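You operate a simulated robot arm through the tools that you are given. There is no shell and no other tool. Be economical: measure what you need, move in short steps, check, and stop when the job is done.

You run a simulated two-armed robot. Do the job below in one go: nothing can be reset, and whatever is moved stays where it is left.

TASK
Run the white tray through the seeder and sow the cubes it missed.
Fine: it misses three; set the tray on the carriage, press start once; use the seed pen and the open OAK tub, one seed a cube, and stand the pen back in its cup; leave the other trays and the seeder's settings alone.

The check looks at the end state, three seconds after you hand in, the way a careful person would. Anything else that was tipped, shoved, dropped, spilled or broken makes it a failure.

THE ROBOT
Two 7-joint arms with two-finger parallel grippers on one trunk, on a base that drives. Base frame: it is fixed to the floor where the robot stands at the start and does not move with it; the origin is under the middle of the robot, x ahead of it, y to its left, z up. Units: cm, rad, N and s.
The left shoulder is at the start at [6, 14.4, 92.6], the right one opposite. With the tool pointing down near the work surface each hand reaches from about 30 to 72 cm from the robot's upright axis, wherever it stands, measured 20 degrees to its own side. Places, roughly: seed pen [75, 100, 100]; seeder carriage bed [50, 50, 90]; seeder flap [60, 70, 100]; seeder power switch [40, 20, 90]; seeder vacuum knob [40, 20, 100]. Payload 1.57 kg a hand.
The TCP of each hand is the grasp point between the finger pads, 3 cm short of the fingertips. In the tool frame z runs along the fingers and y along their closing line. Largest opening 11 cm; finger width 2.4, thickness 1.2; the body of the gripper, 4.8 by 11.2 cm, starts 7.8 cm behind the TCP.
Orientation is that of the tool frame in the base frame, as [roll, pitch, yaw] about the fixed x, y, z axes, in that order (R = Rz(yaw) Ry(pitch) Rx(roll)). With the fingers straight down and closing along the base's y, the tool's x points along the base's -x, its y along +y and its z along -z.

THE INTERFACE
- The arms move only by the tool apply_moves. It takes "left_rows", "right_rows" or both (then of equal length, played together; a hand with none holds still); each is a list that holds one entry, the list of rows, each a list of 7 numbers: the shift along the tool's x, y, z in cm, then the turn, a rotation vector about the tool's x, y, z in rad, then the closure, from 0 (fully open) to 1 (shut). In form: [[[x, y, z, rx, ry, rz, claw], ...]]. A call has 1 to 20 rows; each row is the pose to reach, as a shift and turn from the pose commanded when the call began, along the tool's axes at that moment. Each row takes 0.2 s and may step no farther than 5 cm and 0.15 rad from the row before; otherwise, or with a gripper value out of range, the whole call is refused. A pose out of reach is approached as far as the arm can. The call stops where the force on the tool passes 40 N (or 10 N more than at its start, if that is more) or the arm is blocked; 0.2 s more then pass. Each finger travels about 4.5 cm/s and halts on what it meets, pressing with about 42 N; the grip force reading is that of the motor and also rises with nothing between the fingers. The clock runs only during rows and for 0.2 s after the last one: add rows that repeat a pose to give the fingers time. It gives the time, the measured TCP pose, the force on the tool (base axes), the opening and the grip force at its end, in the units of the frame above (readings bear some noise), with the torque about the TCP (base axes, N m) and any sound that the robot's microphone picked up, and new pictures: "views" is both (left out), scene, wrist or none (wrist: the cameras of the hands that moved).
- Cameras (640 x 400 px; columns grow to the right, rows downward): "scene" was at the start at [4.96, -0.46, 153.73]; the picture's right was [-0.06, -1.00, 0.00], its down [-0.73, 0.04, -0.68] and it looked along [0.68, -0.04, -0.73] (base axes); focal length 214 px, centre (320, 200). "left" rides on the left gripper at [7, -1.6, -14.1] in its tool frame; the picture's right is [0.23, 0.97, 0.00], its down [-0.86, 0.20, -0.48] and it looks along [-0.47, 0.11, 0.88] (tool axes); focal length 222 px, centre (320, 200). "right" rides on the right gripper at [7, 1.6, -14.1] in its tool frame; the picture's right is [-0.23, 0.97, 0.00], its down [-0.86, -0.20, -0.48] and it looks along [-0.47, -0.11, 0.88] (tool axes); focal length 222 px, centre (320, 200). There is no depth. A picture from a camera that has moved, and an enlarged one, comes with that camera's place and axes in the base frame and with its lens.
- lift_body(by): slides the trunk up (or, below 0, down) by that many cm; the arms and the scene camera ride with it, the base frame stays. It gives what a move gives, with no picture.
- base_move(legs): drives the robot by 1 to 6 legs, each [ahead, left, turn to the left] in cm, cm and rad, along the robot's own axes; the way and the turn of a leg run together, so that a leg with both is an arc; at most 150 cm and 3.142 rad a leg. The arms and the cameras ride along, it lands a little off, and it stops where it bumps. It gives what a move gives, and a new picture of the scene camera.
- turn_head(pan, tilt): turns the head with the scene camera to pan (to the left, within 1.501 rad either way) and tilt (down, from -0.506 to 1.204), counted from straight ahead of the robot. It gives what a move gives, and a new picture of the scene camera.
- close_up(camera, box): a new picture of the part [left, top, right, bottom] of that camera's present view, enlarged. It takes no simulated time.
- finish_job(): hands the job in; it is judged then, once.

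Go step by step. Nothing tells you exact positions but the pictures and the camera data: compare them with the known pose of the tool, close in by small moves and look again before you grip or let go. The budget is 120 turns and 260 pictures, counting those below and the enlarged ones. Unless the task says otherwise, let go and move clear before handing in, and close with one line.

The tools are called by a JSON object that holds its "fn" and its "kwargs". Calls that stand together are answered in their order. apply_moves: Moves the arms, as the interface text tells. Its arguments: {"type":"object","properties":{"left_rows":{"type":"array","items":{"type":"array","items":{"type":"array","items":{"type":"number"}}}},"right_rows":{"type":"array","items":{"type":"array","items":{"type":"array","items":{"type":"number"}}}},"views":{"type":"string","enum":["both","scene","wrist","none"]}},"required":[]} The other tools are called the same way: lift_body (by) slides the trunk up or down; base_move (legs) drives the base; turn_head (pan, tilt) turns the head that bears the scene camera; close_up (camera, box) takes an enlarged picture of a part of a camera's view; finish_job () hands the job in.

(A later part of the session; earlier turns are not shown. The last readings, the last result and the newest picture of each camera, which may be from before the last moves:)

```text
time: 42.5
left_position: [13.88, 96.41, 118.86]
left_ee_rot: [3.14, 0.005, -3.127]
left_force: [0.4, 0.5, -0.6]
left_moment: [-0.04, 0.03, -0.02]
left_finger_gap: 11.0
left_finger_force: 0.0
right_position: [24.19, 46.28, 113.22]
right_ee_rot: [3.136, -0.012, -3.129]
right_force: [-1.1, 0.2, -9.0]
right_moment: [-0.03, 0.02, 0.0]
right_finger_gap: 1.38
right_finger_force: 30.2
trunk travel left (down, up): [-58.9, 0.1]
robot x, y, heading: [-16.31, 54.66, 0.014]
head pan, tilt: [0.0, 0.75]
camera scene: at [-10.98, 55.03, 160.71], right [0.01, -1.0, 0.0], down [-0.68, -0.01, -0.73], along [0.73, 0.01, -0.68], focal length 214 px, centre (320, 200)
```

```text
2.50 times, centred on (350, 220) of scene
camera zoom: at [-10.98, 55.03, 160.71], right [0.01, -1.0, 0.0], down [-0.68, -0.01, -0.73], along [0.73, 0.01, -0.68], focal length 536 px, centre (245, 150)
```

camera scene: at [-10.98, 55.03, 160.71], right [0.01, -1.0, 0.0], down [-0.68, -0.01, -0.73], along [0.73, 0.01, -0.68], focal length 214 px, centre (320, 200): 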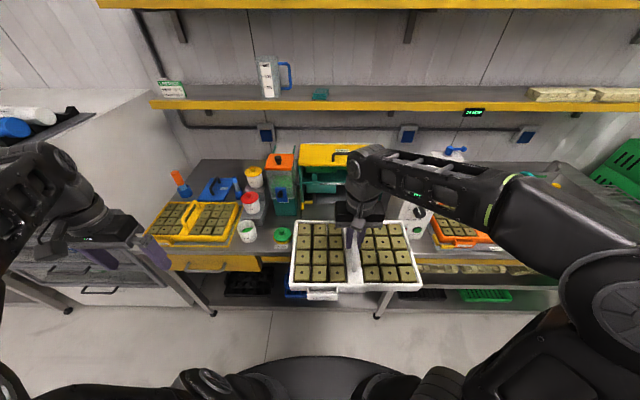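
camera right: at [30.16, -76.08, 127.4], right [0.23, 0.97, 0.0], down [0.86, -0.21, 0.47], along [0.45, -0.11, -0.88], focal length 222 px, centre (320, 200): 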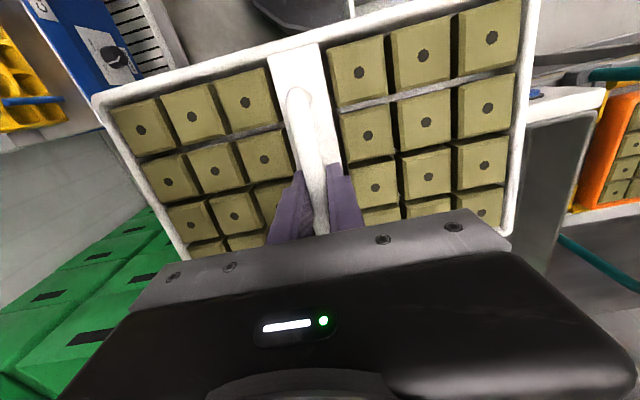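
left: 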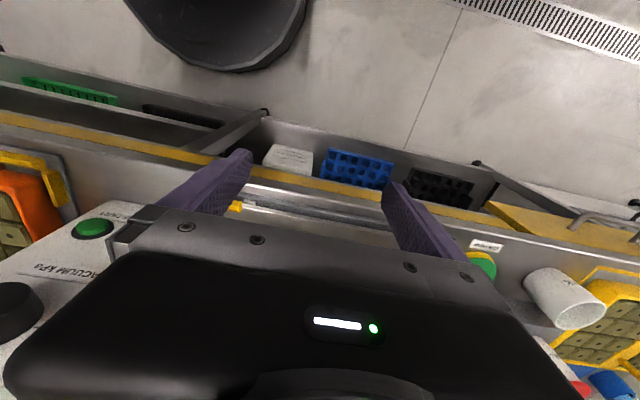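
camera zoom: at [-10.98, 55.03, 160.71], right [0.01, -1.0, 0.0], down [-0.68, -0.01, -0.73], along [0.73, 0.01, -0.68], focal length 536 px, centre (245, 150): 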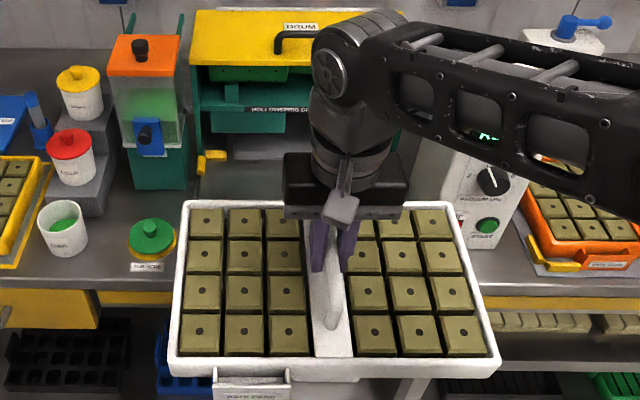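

There are two pen-like tools; I'll identify the seed pen later. First I swing the tray aside to see the bed.

{"fn": "apply_moves", "kwargs": {"right_rows": [[[0, -4, 0, 0, 0, 0, 1], [0, -8, 0, 0, 0, 0, 1], [0, -12, 0, 0, 0, 0, 1], [0, -16, 0, 0, 0, 0, 1], [0, -20, 0, 0, 0, 0, 1], [0, -24, 0, 0, 0, 0, 1], [0, -27, 0, 0, 0, 0, 1], [0, -27, 0, 0, 0, 0, 1]]], "views": "scene"}}

{"fn": "close_up", "kwargs": {"camera": "scene", "box": [250, 130, 430, 290]}}

```text
time: 44.3
left_position: [13.85, 96.3, 118.71]
left_ee_rot: [3.142, 0.003, -3.126]
left_force: [-0.6, -0.6, -0.5]
left_moment: [-0.01, -0.02, 0.02]
left_finger_gap: 10.98
left_finger_force: 0.1
right_position: [24.67, 19.56, 113.33]
right_ee_rot: [3.137, -0.012, -3.129]
right_force: [-0.2, 0.9, -9.1]
right_moment: [-0.02, 0.02, 0.02]
right_finger_gap: 1.35
right_finger_force: 30.1
trunk travel left (down, up): [-58.9, 0.1]
robot x, y, heading: [-16.27, 55.29, 0.015]
head pan, tilt: [0.0, 0.75]
camera scene: at [-10.97, 55.01, 160.71], right [0.01, -1.0, 0.0], down [-0.68, -0.01, -0.73], along [0.73, 0.01, -0.68], focal length 214 px, centre (320, 200)
```

scene: 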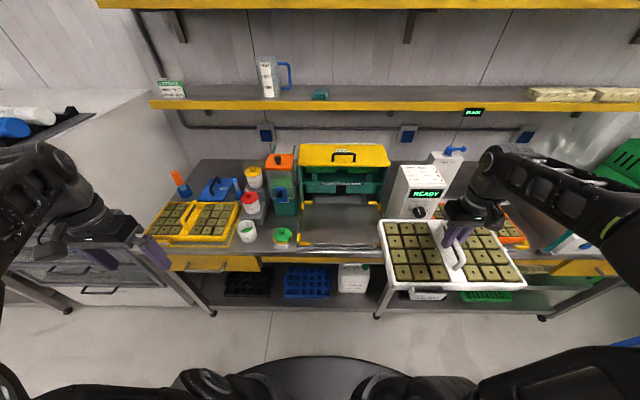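

```text
2.50 times, centred on (340, 210) of scene
camera zoom: at [-10.97, 55.01, 160.71], right [0.01, -1.0, 0.0], down [-0.68, -0.01, -0.73], along [0.73, 0.01, -0.68], focal length 536 px, centre (270, 175)
```

zoom: 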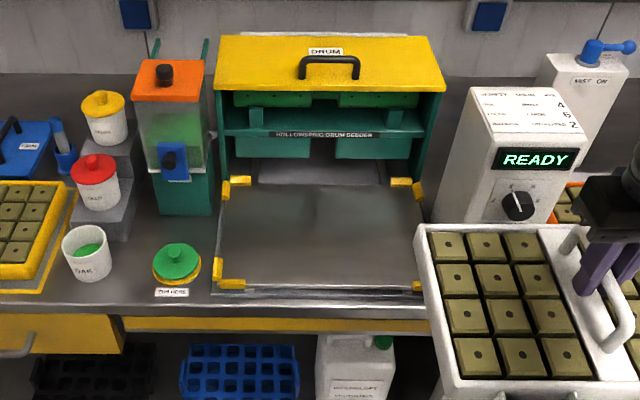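

Bed clearly visible now: corner guides enclose x≈40–62, y≈28.5–63.5, centre ≈[51.3,46]. Swing the tray back in line and drive forward.

{"fn": "apply_moves", "kwargs": {"right_rows": [[[0, 4, 0, 0, 0, 0, 1], [0, 8, 0, 0, 0, 0, 1], [0, 12, 0, 0, 0, 0, 1], [0, 16, 0, 0, 0, 0, 1], [0, 20, 0, 0, 0, 0, 1], [0, 24, 0, 0, 0, 0, 1], [0, 26.6, 0, 0, 0, 0, 1], [0, 26.6, 0, 0, 0, 0, 1]]], "views": "none"}}

{"fn": "base_move", "kwargs": {"legs": [[12, 0, -0.014]]}}

```text
time: 46.1
left_position: [13.72, 96.28, 118.84]
left_ee_rot: [3.14, 0.005, -3.127]
left_force: [-0.5, 1.1, -0.5]
left_moment: [-0.01, 0.02, 0.01]
left_finger_gap: 11.01
left_finger_force: 0.0
right_position: [24.04, 45.81, 113.35]
right_ee_rot: [3.137, -0.011, -3.131]
right_force: [-0.2, -0.2, -9.3]
right_moment: [0.03, 0.04, 0.01]
right_finger_gap: 1.36
right_finger_force: 29.6
trunk travel left (down, up): [-58.9, 0.1]
robot x, y, heading: [-16.37, 55.17, 0.013]
head pan, tilt: [0.0, 0.75]
```

```text
time: 47.4
left_position: [26.8, 95.89, 118.87]
left_ee_rot: [3.138, 0.002, -3.14]
left_force: [1.6, 0.2, -1.0]
left_moment: [0.01, 0.03, -0.02]
left_finger_gap: 11.02
left_finger_force: 0.0
right_position: [36.25, 45.28, 113.32]
right_ee_rot: [3.136, -0.015, 3.14]
right_force: [0.8, 0.6, -9.2]
right_moment: [-0.02, 0.06, 0.03]
right_finger_gap: 1.39
right_finger_force: 30.8
trunk travel left (down, up): [-58.9, 0.1]
robot x, y, heading: [-4.2, 54.94, -0.002]
head pan, tilt: [0.0, 0.75]
camera scene: at [1.38, 55.01, 160.7], right [0.0, -1.0, 0.0], down [-0.68, 0.0, -0.73], along [0.73, 0.0, -0.68], focal length 214 px, centre (320, 200)
```

scene: 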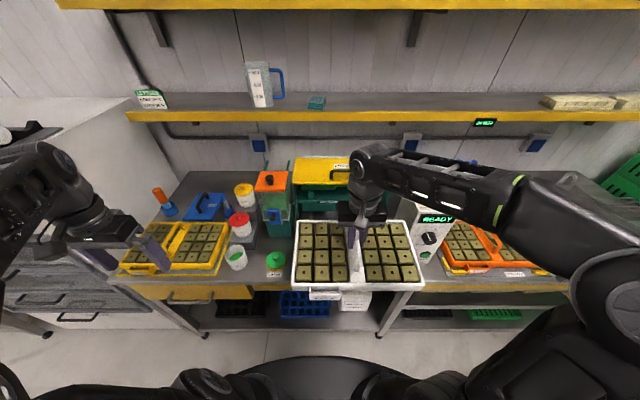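

Advance the tray over the bed and lower to about z 104 for a check.

{"fn": "apply_moves", "kwargs": {"right_rows": [[[-4, 0.2, 0, 0, -0.004, 0, 1], [-8, 0.4, 0, 0, -0.008, 0, 1], [-12, 0.6, 1.5, 0, -0.013, 0, 1], [-14.5, 0.7, 4, 0, -0.013, 0, 1], [-15, 0.7, 7, 0, -0.013, 0, 1], [-15, 0.7, 9, 0, -0.013, 0, 1], [-15, 0.7, 9, 0, -0.013, 0, 1]]]}}

{"fn": "close_up", "kwargs": {"camera": "scene", "box": [250, 150, 442, 300]}}

```text
time: 49.0
left_position: [26.53, 95.92, 118.79]
left_ee_rot: [3.14, 0.003, -3.138]
left_force: [0.1, 0.7, -0.1]
left_moment: [-0.02, -0.04, 0.01]
left_finger_gap: 11.01
left_finger_force: 0.0
right_position: [51.08, 46.05, 103.88]
right_ee_rot: [3.135, 0.0, 3.14]
right_force: [0.3, -0.4, -8.6]
right_moment: [-0.03, 0.04, -0.01]
right_finger_gap: 1.37
right_finger_force: 30.2
trunk travel left (down, up): [-58.9, 0.1]
robot x, y, heading: [-4.1, 55.13, 0.002]
head pan, tilt: [0.0, 0.75]
camera scene: at [1.19, 55.02, 160.71], right [0.0, -1.0, 0.0], down [-0.68, 0.0, -0.73], along [0.73, 0.0, -0.68], focal length 214 px, centre (320, 200)
camera right: at [44.17, 47.63, 118.14], right [0.23, 0.97, 0.0], down [0.85, -0.2, 0.48], along [0.47, -0.11, -0.88], focal length 222 px, centre (320, 200)
```

scene: 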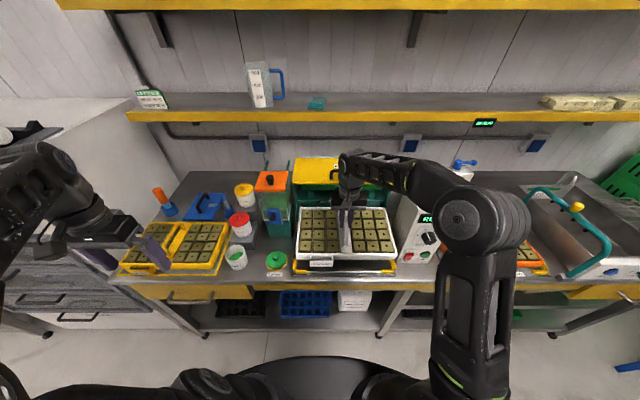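
right: 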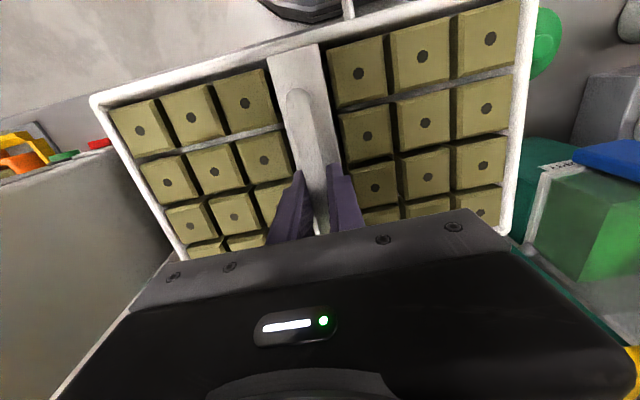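

```text
2.67 times, centred on (346, 225) of scene
camera zoom: at [1.19, 55.02, 160.71], right [0.0, -1.0, 0.0], down [-0.68, 0.0, -0.73], along [0.73, 0.0, -0.68], focal length 572 px, centre (251, 133)
```

zoom: 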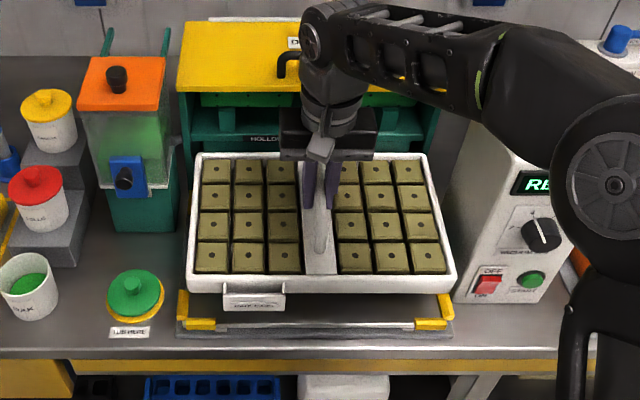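

Alignment looks close (y within 0.2). Lower to z≈101 and check front gap.

{"fn": "apply_moves", "kwargs": {"right_rows": [[[0, 0, 1.5, 0, 0, 0, 1], [0, 0, 2.9, 0, 0, 0, 1], [0, 0, 2.9, 0, 0, 0, 1]]], "views": "none"}}

{"fn": "close_up", "kwargs": {"camera": "scene", "box": [280, 190, 424, 280]}}

```text
time: 49.8
left_position: [26.66, 96.01, 118.82]
left_ee_rot: [3.141, 0.004, -3.141]
left_force: [0.0, -0.3, -0.7]
left_moment: [0.01, 0.0, -0.01]
left_finger_gap: 10.97
left_finger_force: 0.1
right_position: [51.07, 45.85, 101.27]
right_ee_rot: [3.136, -0.001, 3.139]
right_force: [-0.2, 0.3, -8.7]
right_moment: [-0.01, 0.05, -0.01]
right_finger_gap: 1.37
right_finger_force: 30.2
trunk travel left (down, up): [-58.9, 0.1]
robot x, y, heading: [-4.18, 55.09, -0.0]
head pan, tilt: [0.0, 0.75]
```

```text
4.44 times, centred on (352, 235) of scene
camera zoom: at [1.2, 55.01, 160.71], right [0.0, -1.0, 0.0], down [-0.68, 0.0, -0.73], along [0.73, 0.0, -0.68], focal length 953 px, centre (178, 44)
```

zoom: 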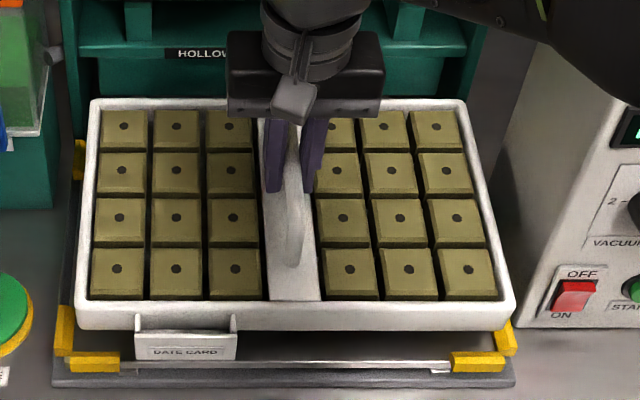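

Shift the tray ~0.5 cm toward me and 0.4 cm left, then lower gently until contact.

{"fn": "apply_moves", "kwargs": {"right_rows": [[[0.5, 0.4, 0, 0, 0, 0, 1], [0.5, 0.4, 1, 0, 0, 0, 1], [0.5, 0.4, 1, 0, 0, 0, 1]]], "views": "none"}}

{"fn": "close_up", "kwargs": {"camera": "scene", "box": [280, 190, 424, 280]}}

```text
time: 50.6
left_position: [26.53, 96.03, 118.71]
left_ee_rot: [-3.141, 0.004, -3.139]
left_force: [0.1, -0.4, -0.2]
left_moment: [-0.02, -0.04, 0.0]
left_finger_gap: 11.0
left_finger_force: 0.1
right_position: [50.42, 46.23, 100.27]
right_ee_rot: [3.138, -0.001, 3.139]
right_force: [-0.3, 0.0, -8.7]
right_moment: [-0.04, 0.04, 0.0]
right_finger_gap: 1.34
right_finger_force: 30.3
trunk travel left (down, up): [-58.9, 0.1]
robot x, y, heading: [-4.37, 55.32, -0.001]
head pan, tilt: [0.0, 0.75]
```

```text
4.44 times, centred on (352, 235) of scene
camera zoom: at [1.18, 55.03, 160.71], right [0.0, -1.0, 0.0], down [-0.68, 0.0, -0.73], along [0.73, 0.0, -0.68], focal length 953 px, centre (178, 44)
```

zoom: 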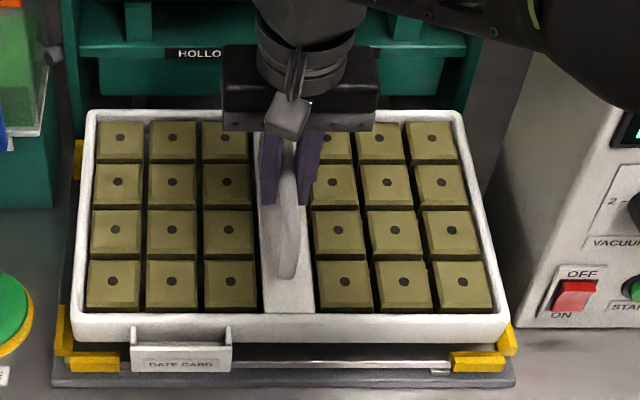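

Looks centred. Lowering further in small steps watching force.

{"fn": "apply_moves", "kwargs": {"right_rows": [[[0, 0, 0.5, 0, 0, 0, 1], [0, 0, 1, 0, 0, 0, 1], [0, 0, 1.5, 0, 0, 0, 1], [0, 0, 1.5, 0, 0, 0, 1]]], "views": "none"}}

{"fn": "close_up", "kwargs": {"camera": "scene", "box": [280, 190, 424, 280]}}

```text
time: 51.6
left_position: [26.55, 95.99, 118.82]
left_ee_rot: [-3.141, 0.003, -3.14]
left_force: [-0.6, -0.4, -0.4]
left_moment: [0.01, -0.03, -0.01]
left_finger_gap: 11.01
left_finger_force: 0.1
right_position: [50.54, 46.47, 98.66]
right_ee_rot: [3.137, 0.0, 3.14]
right_force: [0.0, 0.4, -8.7]
right_moment: [-0.01, 0.03, 0.0]
right_finger_gap: 1.35
right_finger_force: 30.5
trunk travel left (down, up): [-58.9, 0.1]
robot x, y, heading: [-4.2, 54.97, -0.003]
head pan, tilt: [0.0, 0.75]
```

```text
4.44 times, centred on (352, 235) of scene
camera zoom: at [1.21, 55.01, 160.71], right [0.0, -1.0, 0.0], down [-0.68, 0.0, -0.73], along [0.73, 0.0, -0.68], focal length 953 px, centre (178, 44)
```

zoom: 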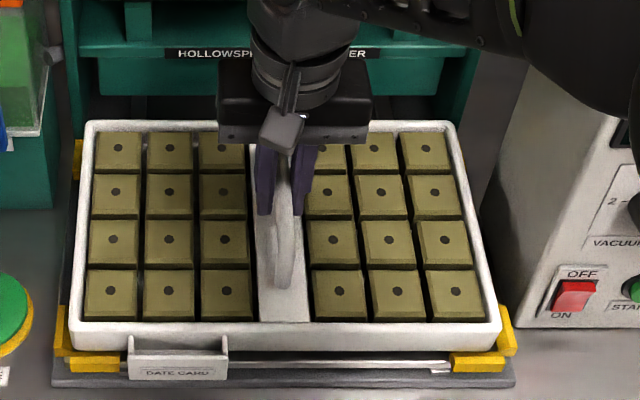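

Still free and centred; continue lowering.

{"fn": "apply_moves", "kwargs": {"right_rows": [[[0, 0, 0.4, 0, 0, 0, 1], [0, 0, 0.8, 0, 0, 0, 1], [0, 0, 1.2, 0, 0, 0, 1], [0, 0, 1.2, 0, 0, 0, 1]]], "views": "none"}}

{"fn": "close_up", "kwargs": {"camera": "scene", "box": [280, 190, 424, 280]}}

```text
time: 52.6
left_position: [26.81, 96.11, 118.79]
left_ee_rot: [3.14, 0.002, -3.14]
left_force: [0.7, 0.1, 0.5]
left_moment: [0.02, 0.02, 0.0]
left_finger_gap: 11.0
left_finger_force: 0.0
right_position: [50.95, 46.58, 97.66]
right_ee_rot: [3.134, 0.009, 3.139]
right_force: [25.6, -0.6, 16.5]
right_moment: [-0.01, 0.3, 0.06]
right_finger_gap: 1.37
right_finger_force: 29.8
trunk travel left (down, up): [-58.9, 0.1]
robot x, y, heading: [-4.18, 54.99, -0.002]
head pan, tilt: [0.0, 0.75]
```

```text
4.44 times, centred on (352, 235) of scene
camera zoom: at [1.41, 55.05, 160.72], right [0.0, -1.0, 0.0], down [-0.68, 0.0, -0.73], along [0.73, 0.0, -0.68], focal length 953 px, centre (178, 44)
```

zoom: 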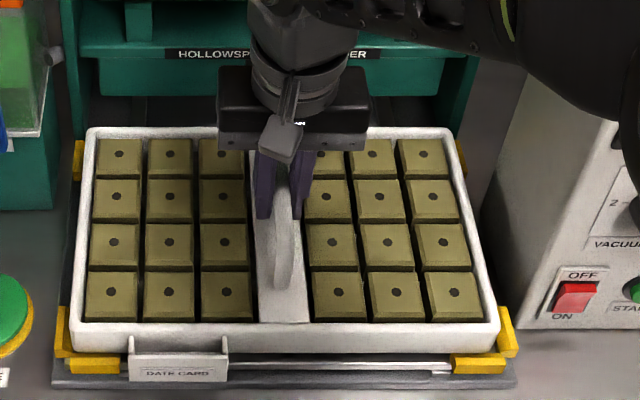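

Force shows the tray's front edge on the front guide; raise slightly, shift 0.6 cm away from me, lower again.

{"fn": "apply_moves", "kwargs": {"right_rows": [[[0, 0, -0.7, 0, 0, 0, 1], [-0.7, 0, -0.7, 0, 0, 0, 1], [-0.7, 0, -0.2, 0, 0, 0, 1], [-0.7, 0, 0.2, 0, 0, 0, 1], [-0.7, 0, 0.2, 0, 0, 0, 1]]], "views": "none"}}

```text
time: 53.8
left_position: [26.65, 96.01, 118.86]
left_ee_rot: [3.14, 0.004, -3.139]
left_force: [0.6, 1.0, -0.3]
left_moment: [0.03, -0.02, 0.01]
left_finger_gap: 11.0
left_finger_force: 0.0
right_position: [51.16, 46.46, 97.32]
right_ee_rot: [3.139, -0.001, 3.14]
right_force: [0.4, 0.7, -9.0]
right_moment: [-0.02, -0.03, -0.01]
right_finger_gap: 1.35
right_finger_force: 30.0
trunk travel left (down, up): [-58.9, 0.1]
robot x, y, heading: [-4.06, 55.02, -0.002]
head pan, tilt: [0.0, 0.75]
```

Free again at z 97.3. Continue down in small steps.

{"fn": "apply_moves", "kwargs": {"right_rows": [[[0, 0, 0.3, 0, 0, 0, 1], [0, 0, 0.6, 0, 0, 0, 1], [0, 0, 0.6, 0, 0, 0, 1]]], "views": "none"}}

{"fn": "close_up", "kwargs": {"camera": "scene", "box": [280, 190, 424, 280]}}

```text
time: 54.6
left_position: [26.66, 96.09, 118.82]
left_ee_rot: [-3.14, 0.003, -3.14]
left_force: [-0.3, 0.4, -0.8]
left_moment: [0.03, -0.01, 0.0]
left_finger_gap: 10.99
left_finger_force: 0.0
right_position: [51.51, 46.51, 96.82]
right_ee_rot: [3.138, 0.006, 3.138]
right_force: [15.1, 2.7, 11.8]
right_moment: [-0.02, 0.87, 0.07]
right_finger_gap: 1.34
right_finger_force: 30.4
trunk travel left (down, up): [-58.9, 0.1]
robot x, y, heading: [-4.23, 55.34, 0.003]
head pan, tilt: [0.0, 0.75]
```

```text
4.44 times, centred on (352, 235) of scene
camera zoom: at [1.26, 55.08, 160.72], right [0.0, -1.0, 0.0], down [-0.68, 0.0, -0.73], along [0.73, 0.0, -0.68], focal length 953 px, centre (178, 44)
```

zoom: 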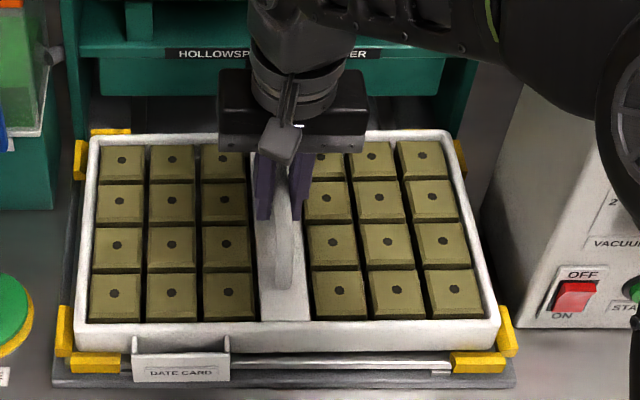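

Still riding on the front guide a bit; shift another 0.5 cm back.

{"fn": "apply_moves", "kwargs": {"right_rows": [[[0, 0, -0.5, 0, 0, 0, 1], [-0.5, 0.1, -0.5, 0, 0, 0, 1], [-0.5, 0.1, -0.1, 0, 0, 0, 1], [-0.5, 0.1, 0.3, 0, 0, 0, 1], [-0.5, 0.1, 0.3, 0, 0, 0, 1]]], "views": "none"}}

{"fn": "close_up", "kwargs": {"camera": "scene", "box": [280, 190, 424, 280]}}

```text
time: 55.8
left_position: [26.58, 95.95, 118.78]
left_ee_rot: [3.138, 0.004, -3.139]
left_force: [1.0, 0.8, 0.4]
left_moment: [0.0, -0.01, -0.01]
left_finger_gap: 11.01
left_finger_force: 0.0
right_position: [51.66, 46.32, 96.37]
right_ee_rot: [3.137, 0.0, 3.14]
right_force: [-1.4, -1.0, -3.6]
right_moment: [0.11, 0.77, 0.19]
right_finger_gap: 1.37
right_finger_force: 29.9
trunk travel left (down, up): [-58.9, 0.1]
robot x, y, heading: [-4.14, 54.86, -0.001]
head pan, tilt: [0.0, 0.75]
```

```text
4.44 times, centred on (352, 235) of scene
camera zoom: at [1.16, 55.01, 160.71], right [0.0, -1.0, 0.0], down [-0.68, 0.0, -0.73], along [0.73, 0.0, -0.68], focal length 953 px, centre (178, 44)
```

zoom: 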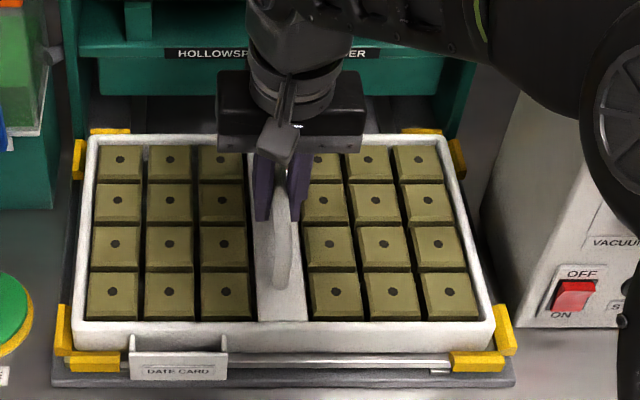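

It has dropped between the guides. Continue lowering to seat it.

{"fn": "apply_moves", "kwargs": {"right_rows": [[[0, 0, 0.3, 0, 0, 0, 1], [0, 0, 0.6, 0, 0, 0, 1], [0, 0, 0.6, 0, 0, 0, 1]]], "views": "none"}}

{"fn": "close_up", "kwargs": {"camera": "scene", "box": [280, 190, 424, 280]}}

```text
time: 56.6
left_position: [26.42, 95.95, 118.96]
left_ee_rot: [3.141, 0.007, -3.141]
left_force: [0.3, 0.0, -0.7]
left_moment: [0.01, 0.01, 0.02]
left_finger_gap: 10.97
left_finger_force: 0.0
right_position: [51.71, 46.5, 96.32]
right_ee_rot: [3.135, 0.011, 3.139]
right_force: [3.9, -6.2, 30.1]
right_moment: [0.03, 0.19, 0.14]
right_finger_gap: 1.37
right_finger_force: 30.8
trunk travel left (down, up): [-58.9, 0.1]
robot x, y, heading: [-4.17, 54.7, 0.003]
head pan, tilt: [0.0, 0.75]
```

```text
4.44 times, centred on (352, 235) of scene
camera zoom: at [0.89, 54.98, 160.77], right [0.0, -1.0, 0.0], down [-0.68, 0.0, -0.73], along [0.73, 0.0, -0.68], focal length 953 px, centre (178, 44)
```

zoom: 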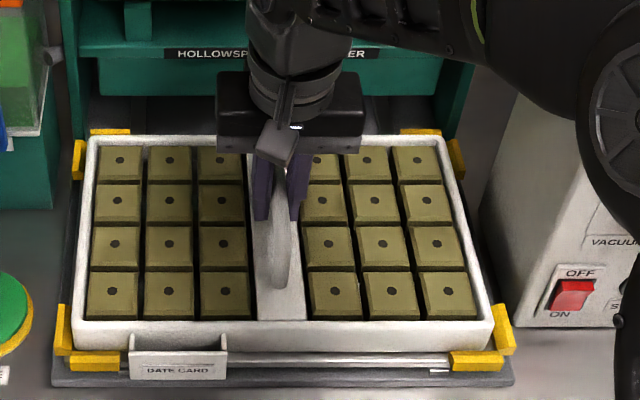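

Vertical force: it's resting. Back off the push a little and check corners closely.

{"fn": "apply_moves", "kwargs": {"right_rows": [[[0, 0, -0.4, 0, 0, 0, 1], [0, 0, -0.45, 0, 0, 0, 1]]], "views": "none"}}

{"fn": "close_up", "kwargs": {"camera": "scene", "box": [284, 246, 340, 281]}}

{"fn": "close_up", "kwargs": {"camera": "scene", "box": [350, 246, 406, 281]}}

{"fn": "close_up", "kwargs": {"camera": "scene", "box": [284, 205, 412, 245]}}

```text
time: 57.2
left_position: [26.49, 96.11, 118.81]
left_ee_rot: [3.139, 0.002, -3.139]
left_force: [0.0, 0.7, 0.5]
left_moment: [-0.03, -0.02, 0.01]
left_finger_gap: 11.0
left_finger_force: 0.1
right_position: [51.61, 46.53, 96.28]
right_ee_rot: [3.139, 0.001, 3.138]
right_force: [5.9, -2.8, 7.3]
right_moment: [0.05, -0.88, -0.02]
right_finger_gap: 1.37
right_finger_force: 29.8
trunk travel left (down, up): [-58.9, 0.1]
robot x, y, heading: [-4.12, 54.93, -0.001]
head pan, tilt: [0.0, 0.75]
```

```text
11.43 times, centred on (312, 264) of scene
camera zoom: at [1.13, 55.0, 160.69], right [0.0, -1.0, 0.0], down [-0.68, 0.0, -0.73], along [0.73, 0.0, -0.68], focal length 2451 px, centre (411, -526)
```

zoom: 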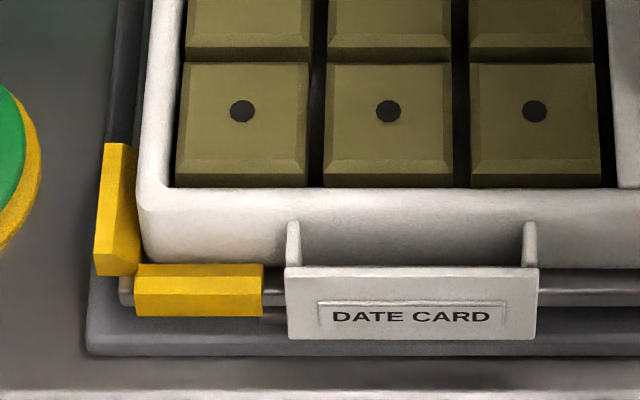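

```text
11.43 times, centred on (378, 264) of scene
camera zoom: at [1.13, 55.0, 160.69], right [0.0, -1.0, 0.0], down [-0.68, 0.0, -0.73], along [0.73, 0.0, -0.68], focal length 2451 px, centre (-343, -526)
```

zoom: 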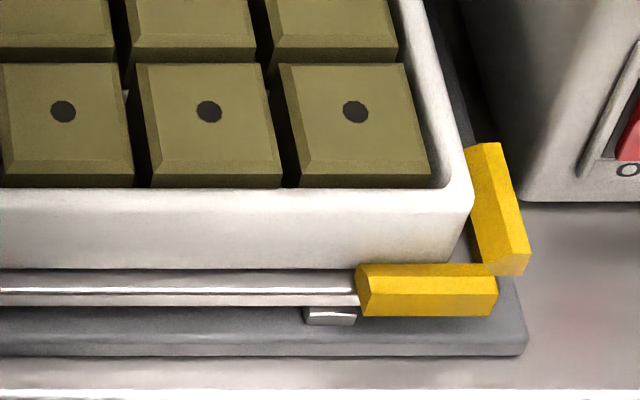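

```text
5.00 times, centred on (348, 225) of scene
camera zoom: at [1.13, 55.0, 160.69], right [0.0, -1.0, 0.0], down [-0.68, 0.0, -0.73], along [0.73, 0.0, -0.68], focal length 1072 px, centre (180, 75)
```

zoom: 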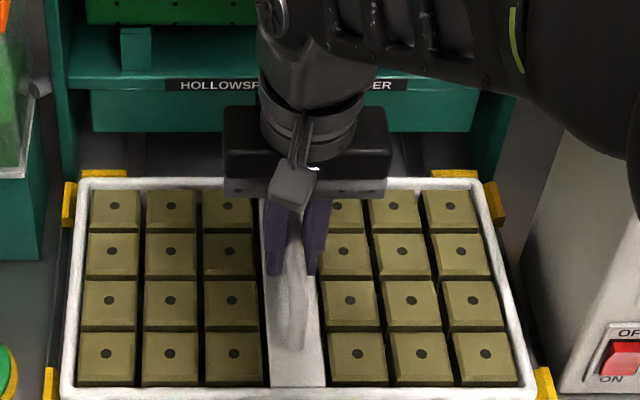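

Tray is seated squarely within all four guides. Release and rise.

{"fn": "apply_moves", "kwargs": {"right_rows": [[[0, 0, 0, 0, 0, 0, 0.8], [0, 0, 0, 0, 0, 0, 0.65], [0, 0, 0, 0, 0, 0, 0.6], [0, 0, 0, 0, 0, 0, 0.6], [0, 0, -2, 0, 0, 0, 0.6], [0, 0, -5, 0, 0, 0, 0.6], [0, 0, -9, 0, 0, 0, 0.6], [0, 0, -13, 0, 0, 0, 0.6]]], "views": "both"}}

{"fn": "close_up", "kwargs": {"camera": "scene", "box": [370, 180, 450, 275]}}

```text
time: 59.0
left_position: [26.53, 96.01, 118.87]
left_ee_rot: [3.141, 0.004, -3.139]
left_force: [0.5, 0.7, 0.5]
left_moment: [0.0, -0.02, 0.02]
left_finger_gap: 10.99
left_finger_force: 0.0
right_position: [51.63, 46.69, 109.41]
right_ee_rot: [3.138, 0.001, 3.138]
right_force: [-0.4, -0.4, -0.2]
right_moment: [0.01, -0.02, -0.01]
right_finger_gap: 4.39
right_finger_force: 0.1
trunk travel left (down, up): [-58.9, 0.1]
robot x, y, heading: [-4.06, 54.83, 0.002]
head pan, tilt: [0.0, 0.75]
camera scene: at [1.08, 55.03, 160.71], right [0.0, -1.0, 0.0], down [-0.68, 0.0, -0.73], along [0.73, 0.0, -0.68], focal length 214 px, centre (320, 200)
camera right: at [44.77, 48.2, 123.59], right [0.23, 0.97, 0.0], down [0.85, -0.2, 0.48], along [0.47, -0.11, -0.88], focal length 222 px, centre (320, 200)
```

scene: 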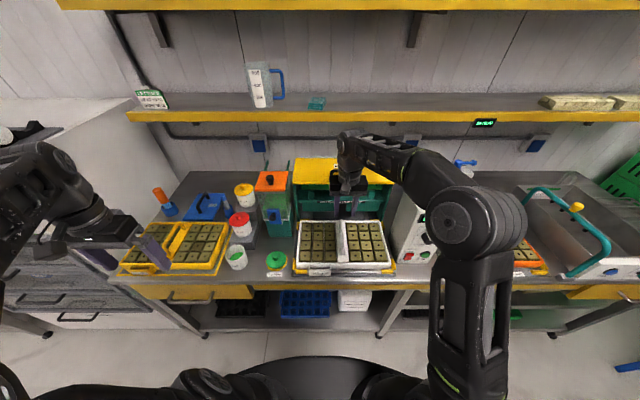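
right: 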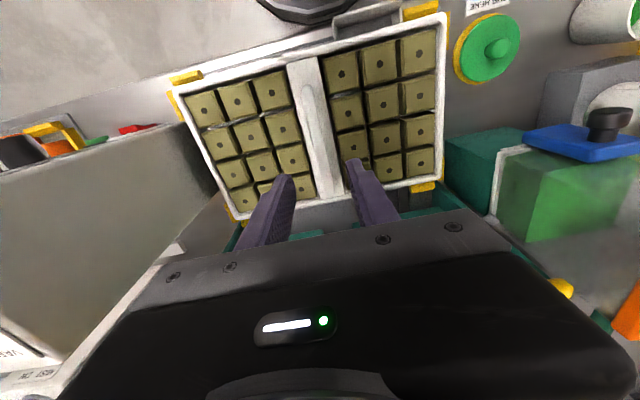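

```text
4.21 times, centred on (410, 228) of scene
camera zoom: at [1.08, 55.03, 160.71], right [0.0, -1.0, 0.0], down [-0.68, 0.0, -0.73], along [0.73, 0.0, -0.68], focal length 903 px, centre (-59, 84)
```

zoom: 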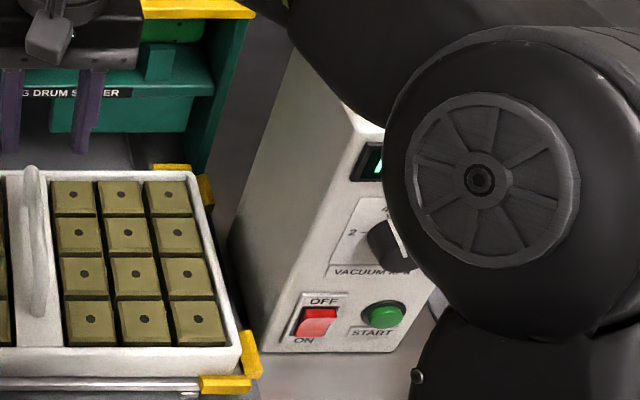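

Tray stands nicely on the carriage. START button is around [45,16,92]; I move the closed right hand in front of the panel to look at it.

{"fn": "apply_moves", "kwargs": {"right_rows": [[[4, 0, 0, 0, 0, 0, 0.8], [8, -2, 0, 0, 0, 0, 1], [12, -4, 0, 0, 0, 0, 1], [16, -6, 0, 0, 0, 0, 1], [18, -10, 0, 0, 0, 0, 1], [18, -14, 0, 0, 0, 0, 1], [18, -18, 0, 0, 0, 0, 1], [18, -22, 0, 0, 0, 0, 1], [18, -26, 0, 0, 0, 0, 1], [18, -30, 0, 0, 0, 0, 1], [18, -30, 0, 0, 0, 0, 1]]]}}

```text
time: 61.4
left_position: [26.54, 96.08, 118.84]
left_ee_rot: [-3.139, 0.003, -3.139]
left_force: [0.0, 0.0, 0.7]
left_moment: [0.02, 0.03, 0.02]
left_finger_gap: 10.99
left_finger_force: 0.1
right_position: [33.66, 16.39, 109.34]
right_ee_rot: [3.138, 0.001, 3.14]
right_force: [-0.6, 1.0, -0.6]
right_moment: [-0.04, -0.01, 0.04]
right_finger_gap: 0.0
right_finger_force: 21.5
trunk travel left (down, up): [-58.9, 0.1]
robot x, y, heading: [-3.9, 54.92, 0.002]
head pan, tilt: [0.0, 0.75]
camera scene: at [1.11, 55.07, 160.71], right [0.0, -1.0, 0.0], down [-0.68, 0.0, -0.73], along [0.73, 0.0, -0.68], focal length 214 px, centre (320, 200)
camera right: at [26.85, 18.02, 123.48], right [0.23, 0.97, 0.0], down [0.85, -0.2, 0.48], along [0.47, -0.11, -0.88], focal length 222 px, centre (320, 200)
```

scene: 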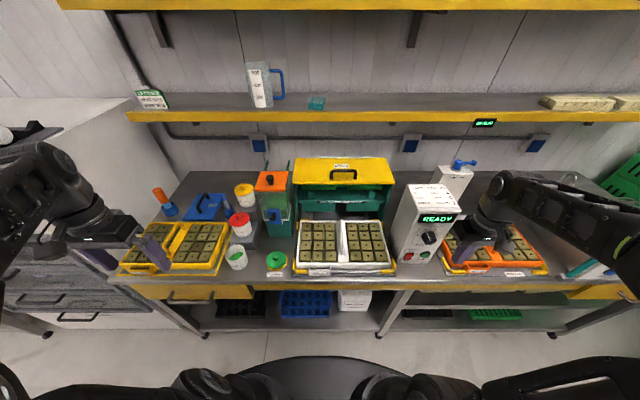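
right: 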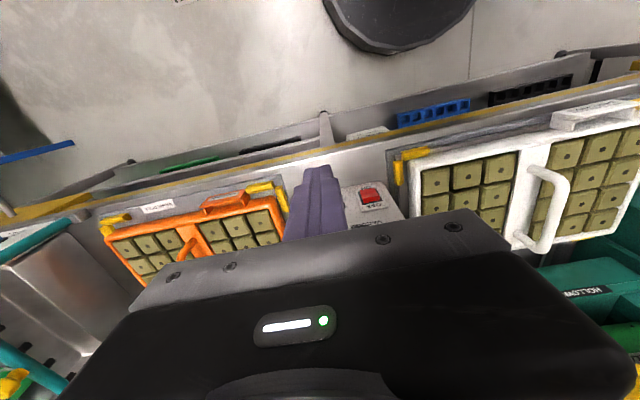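

{"fn": "close_up", "kwargs": {"camera": "scene", "box": [390, 180, 470, 275]}}

{"fn": "close_up", "kwargs": {"camera": "right", "box": [270, 150, 430, 250]}}

```text
4.21 times, centred on (430, 228) of scene
camera zoom: at [1.11, 55.07, 160.71], right [0.0, -1.0, 0.0], down [-0.68, 0.0, -0.73], along [0.73, 0.0, -0.68], focal length 903 px, centre (-143, 84)
```

zoom: 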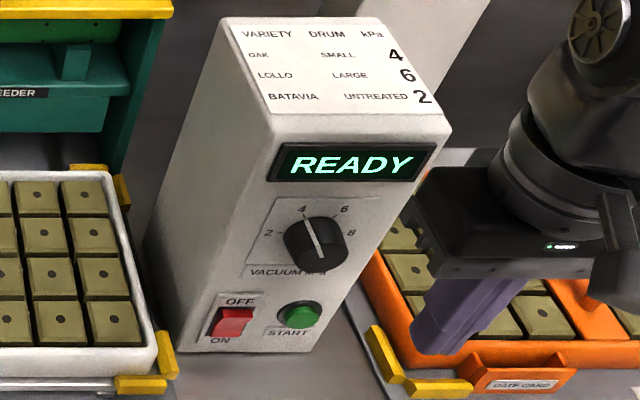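

```text
4.00 times, centred on (350, 200) of right
camera zoom: at [26.85, 18.02, 123.48], right [0.23, 0.97, 0.0], down [0.85, -0.2, 0.48], along [0.47, -0.11, -0.88], focal length 888 px, centre (200, 200)
```

zoom: 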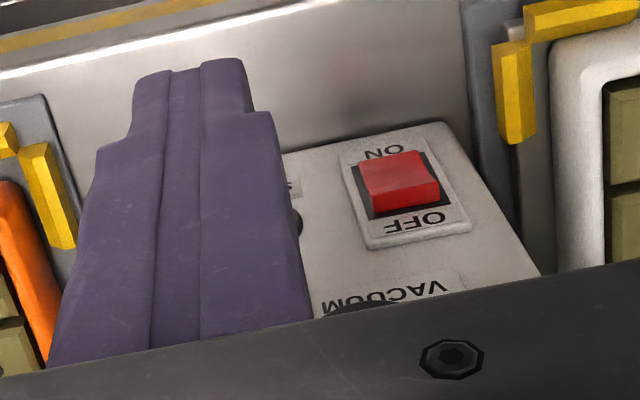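

START is at about [45.5,16.1,91.9] on a near-vertical face, with the knob above and switch beside. I tilt the closed fingers forward to poke it from the front.

{"fn": "apply_moves", "kwargs": {"right_rows": [[[1, 0, 0, 0, -0.14, 0, 1], [1, 0, 0, 0, -0.28, 0, 1], [1, 0, 0, 0, -0.42, 0, 1], [1, 0, 0, 0, -0.56, 0, 1], [1, 0, 0, 0, -0.7, 0, 1], [1, 0, 2, 0, -0.84, 0, 1], [1, 0, 4, 0, -0.98, 0, 1], [1, 0, 6, 0, -1.0, 0, 1], [1, 0, 9, 0, -1.0, 0, 1], [1, 0, 9, 0, -1.0, 0, 1]]]}}

{"fn": "close_up", "kwargs": {"camera": "scene", "box": [390, 180, 470, 275]}}

```text
time: 63.6
left_position: [26.55, 96.02, 118.83]
left_ee_rot: [-3.141, 0.004, -3.139]
left_force: [0.0, 0.5, -0.4]
left_moment: [0.02, 0.02, 0.01]
left_finger_gap: 10.99
left_finger_force: 0.1
right_position: [34.35, 12.63, 100.4]
right_ee_rot: [3.136, 1.002, 3.134]
right_force: [-0.1, 0.2, -0.2]
right_moment: [0.01, 0.01, 0.02]
right_finger_gap: 0.01
right_finger_force: 21.2
right hand out of reach, approached as far as the arm can: row 6, 7, 8, 9, 10
trunk travel left (down, up): [-58.9, 0.1]
robot x, y, heading: [-4.32, 55.03, 0.002]
head pan, tilt: [0.0, 0.75]
camera scene: at [1.11, 55.1, 160.71], right [0.0, -1.0, 0.0], down [-0.68, 0.0, -0.73], along [0.73, 0.0, -0.68], focal length 214 px, centre (320, 200)
camera right: at [18.73, 14.48, 102.2], right [0.12, 0.97, 0.2], down [0.06, -0.2, 0.98], along [0.99, -0.11, -0.08], focal length 222 px, centre (320, 200)
```

scene: 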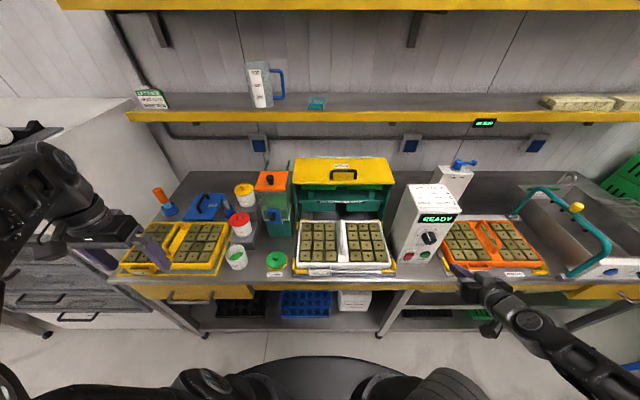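
right: 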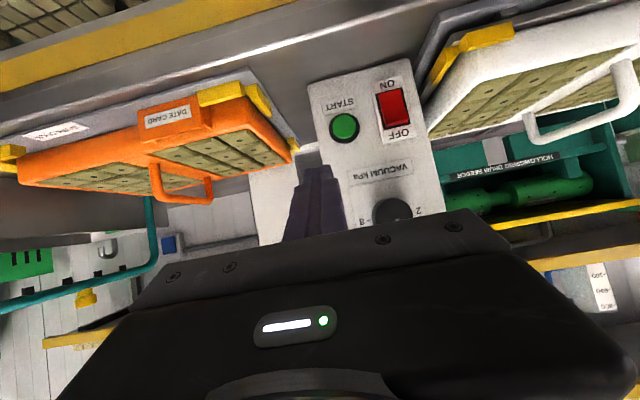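

```text
4.21 times, centred on (430, 228) of scene
camera zoom: at [1.11, 55.1, 160.71], right [0.0, -1.0, 0.0], down [-0.68, 0.0, -0.73], along [0.73, 0.0, -0.68], focal length 903 px, centre (-143, 84)
```

zoom: 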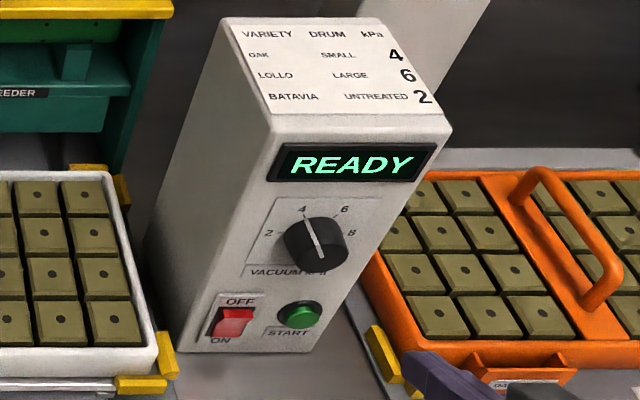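

Both views agree START ≈ [45.5,16.1,91.9]. Move fingertips to just in front of it.

{"fn": "apply_moves", "kwargs": {"right_rows": [[[1, 1.5, 2.5, 0, 0, 0, 1], [2, 3, 5, 0, 0, 0, 1], [3, 3.5, 7, 0, 0, 0, 1], [3, 3.5, 8.3, 0, 0, 0, 1], [3, 3.5, 8.3, 0, 0, 0, 1]]], "views": "wrist"}}

{"fn": "close_up", "kwargs": {"camera": "scene", "box": [390, 180, 470, 275]}}

```text
time: 64.8
left_position: [26.49, 96.1, 118.83]
left_ee_rot: [3.141, 0.005, -3.139]
left_force: [-0.5, -0.4, 0.1]
left_moment: [0.0, 0.04, 0.02]
left_finger_gap: 11.0
left_finger_force: 0.1
right_position: [40.01, 16.09, 93.18]
right_ee_rot: [3.134, 1.001, 3.134]
right_force: [-0.2, -0.5, 0.5]
right_moment: [-0.01, 0.03, 0.01]
right_finger_gap: 0.01
right_finger_force: 20.6
trunk travel left (down, up): [-58.9, 0.1]
robot x, y, heading: [-3.75, 55.18, -0.001]
head pan, tilt: [0.0, 0.75]
camera right: at [24.44, 17.77, 95.0], right [0.12, 0.97, 0.2], down [0.06, -0.2, 0.98], along [0.99, -0.11, -0.08], focal length 222 px, centre (320, 200)
```

right: 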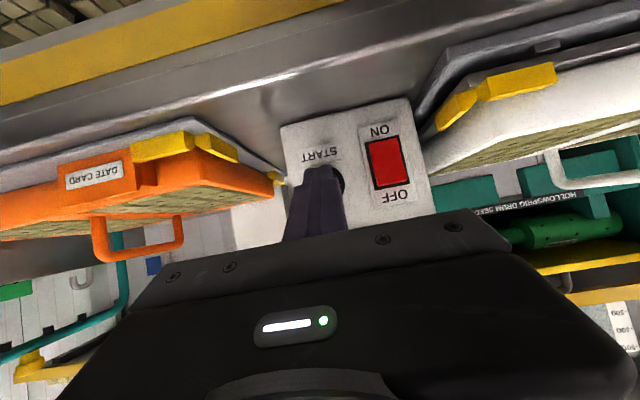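

```text
4.21 times, centred on (430, 228) of scene
camera zoom: at [1.1, 55.02, 160.71], right [0.0, -1.0, 0.0], down [-0.68, 0.0, -0.73], along [0.73, 0.0, -0.68], focal length 903 px, centre (-143, 84)
```

zoom: 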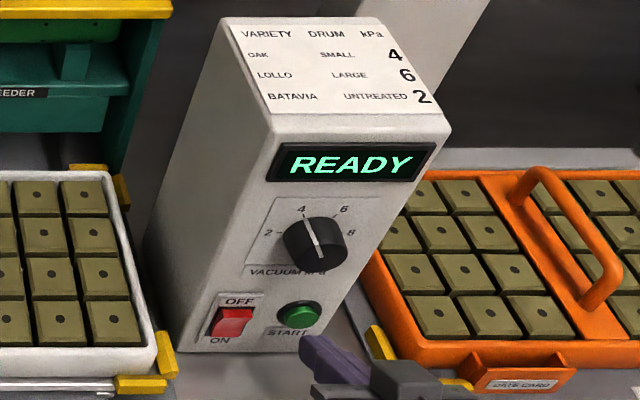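

Fingertip lies right in front of START. Push forward gently.

{"fn": "apply_moves", "kwargs": {"right_rows": [[[-0.54, 0, 0.84, 0, 0, 0, 1], [-0.97, 0, 1.51, 0, 0, 0, 1], [-1.24, 0, 1.93, 0, 0, 0, 1]]], "views": "none"}}

{"fn": "close_up", "kwargs": {"camera": "scene", "box": [390, 180, 470, 275]}}

```text
time: 65.6
left_position: [26.35, 96.01, 118.89]
left_ee_rot: [3.141, 0.005, -3.141]
left_force: [-0.4, -1.0, -0.5]
left_moment: [-0.02, 0.03, 0.0]
left_finger_gap: 11.02
left_finger_force: 0.0
right_position: [42.07, 16.11, 93.12]
right_ee_rot: [3.132, 0.999, 3.131]
right_force: [-8.8, 0.6, 2.9]
right_moment: [0.02, 0.02, 0.05]
right_finger_gap: 0.0
right_finger_force: 21.4
trunk travel left (down, up): [-58.9, 0.1]
robot x, y, heading: [-4.15, 54.83, -0.0]
head pan, tilt: [0.0, 0.75]
heard: click
```

```text
4.21 times, centred on (430, 228) of scene
camera zoom: at [0.96, 55.05, 160.72], right [0.0, -1.0, 0.0], down [-0.68, 0.0, -0.73], along [0.73, 0.0, -0.68], focal length 903 px, centre (-143, 84)
```

zoom: 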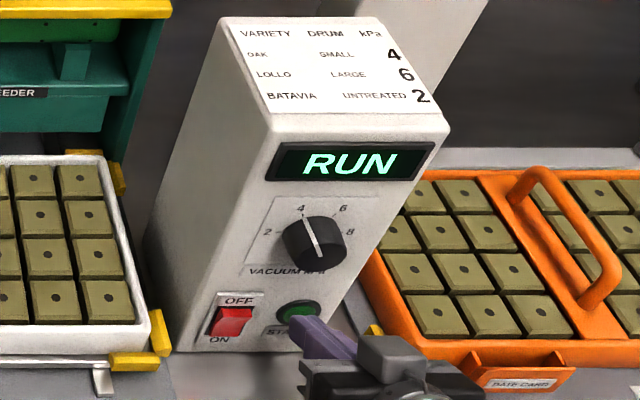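

Click heard and display shows RUN; the carriage is moving. Retract the finger the same way back and clear.

{"fn": "apply_moves", "kwargs": {"right_rows": [[[1, 0, -1.6, 0, 0, 0, 1], [2.2, 0, -3.4, 0, 0, 0, 1], [3, 0, -6, 0, 0, 0, 1], [3, 0, -9, 0, 0, 0, 1], [2, 0, -12, 0, 0, 0, 1], [0, 0, -14, 0, 0, 0, 1]]], "views": "scene"}}

{"fn": "close_up", "kwargs": {"camera": "scene", "box": [250, 140, 470, 290]}}

```text
time: 67.0
left_position: [26.58, 96.05, 118.86]
left_ee_rot: [-3.141, 0.005, -3.14]
left_force: [1.1, 0.4, 0.0]
left_moment: [0.0, 0.0, 0.0]
left_finger_gap: 11.02
left_finger_force: 0.0
right_position: [32.28, 11.82, 100.41]
right_ee_rot: [3.133, 0.999, 3.134]
right_force: [-0.3, -0.2, 1.1]
right_moment: [0.0, -0.02, 0.0]
right_finger_gap: 0.01
right_finger_force: 21.7
right hand out of reach, approached as far as the arm can: row 3, 4, 5, 6
trunk travel left (down, up): [-58.9, 0.1]
robot x, y, heading: [-4.48, 54.8, -0.001]
head pan, tilt: [0.0, 0.75]
camera scene: at [1.1, 55.09, 160.71], right [0.0, -1.0, 0.0], down [-0.68, 0.0, -0.73], along [0.73, 0.0, -0.68], focal length 214 px, centre (320, 200)
```

scene: 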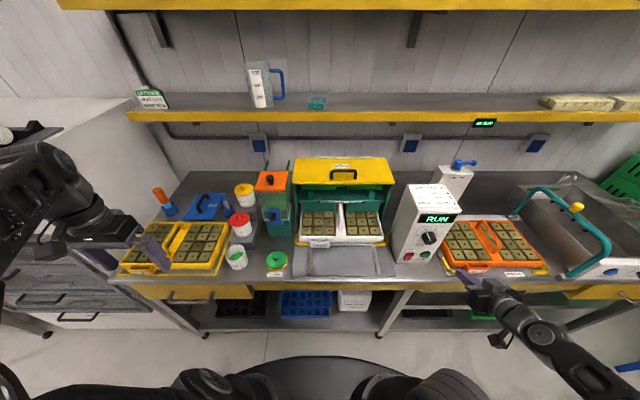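

```text
2.67 times, centred on (360, 215) of scene
camera zoom: at [1.1, 55.09, 160.71], right [0.0, -1.0, 0.0], down [-0.68, 0.0, -0.73], along [0.73, 0.0, -0.68], focal length 572 px, centre (213, 160)
```

zoom: 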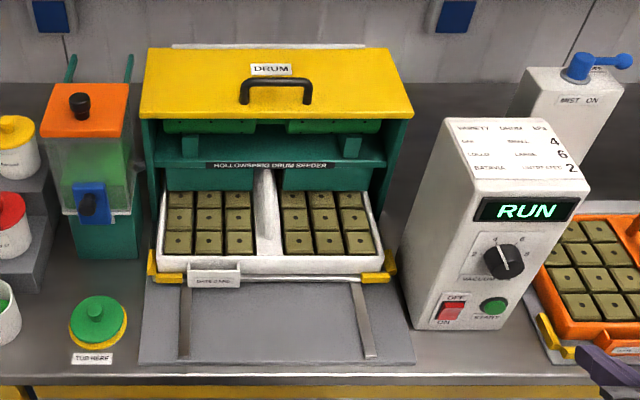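

Carriage is under the drum and running. I straighten the right hand and wait while looking at the pens.

{"fn": "apply_moves", "kwargs": {"right_rows": [[[0, 0, 0, 0, 0.14, 0, 1], [0, 0, 0, 0, 0.28, 0, 0.9], [0, 0, 0, 0, 0.42, 0, 0.5], [0, 0, 0, 0, 0.56, 0, 0], [0, 0, 0, 0, 0.7, 0, 0], [0, 0, 0, 0, 0.84, 0, 0], [0, 0, 0, 0, 0.98, 0, 0], [0, 0, 0, 0, 1.0, 0, 0], [0, 0, 0, 0, 1.0, 0, 0]]], "views": "scene"}}

{"fn": "close_up", "kwargs": {"camera": "scene", "box": [140, 170, 300, 290]}}

{"fn": "close_up", "kwargs": {"camera": "left", "box": [0, 0, 640, 400]}}

```text
time: 69.0
left_position: [26.59, 95.88, 118.79]
left_ee_rot: [3.141, 0.004, -3.14]
left_force: [-0.8, -0.9, -0.3]
left_moment: [-0.01, -0.02, -0.03]
left_finger_gap: 11.0
left_finger_force: 0.0
right_position: [32.22, 11.64, 100.6]
right_ee_rot: [3.134, 0.0, 3.14]
right_force: [0.3, -0.4, 0.2]
right_moment: [-0.02, 0.02, 0.0]
right_finger_gap: 11.0
right_finger_force: 0.0
trunk travel left (down, up): [-58.9, 0.1]
robot x, y, heading: [-4.6, 54.97, -0.002]
head pan, tilt: [0.0, 0.75]
camera scene: at [1.16, 55.03, 160.71], right [0.0, -1.0, 0.0], down [-0.68, 0.0, -0.73], along [0.73, 0.0, -0.68], focal length 214 px, centre (320, 200)
```

scene: 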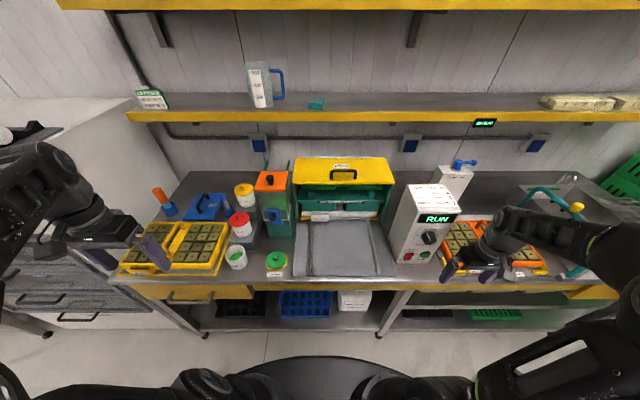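

```text
3.33 times, centred on (220, 230) of scene
camera zoom: at [1.16, 55.03, 160.71], right [0.0, -1.0, 0.0], down [-0.68, 0.0, -0.73], along [0.73, 0.0, -0.68], focal length 715 px, centre (653, 100)
```

zoom: 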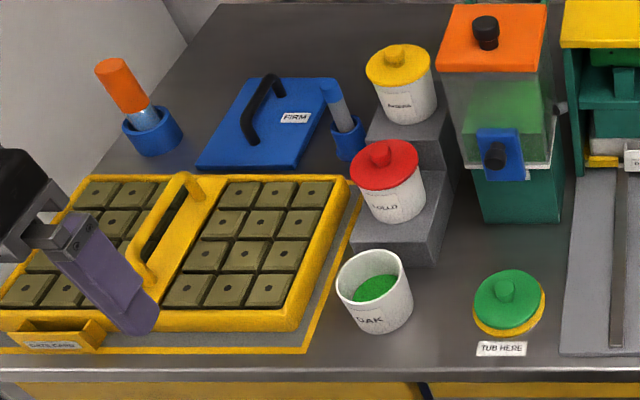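

```text
1.00 times, centred on (320, 200) of left
camera zoom: at [19.57, 94.36, 133.01], right [-0.23, 0.97, 0.0], down [0.85, 0.2, 0.48], along [0.47, 0.11, -0.88], focal length 222 px, centre (320, 200)
```

zoom: 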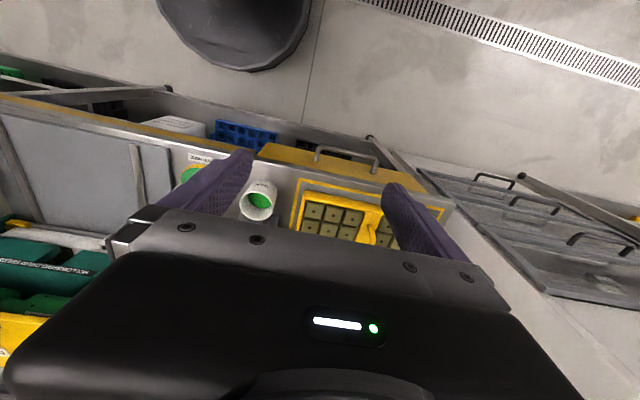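

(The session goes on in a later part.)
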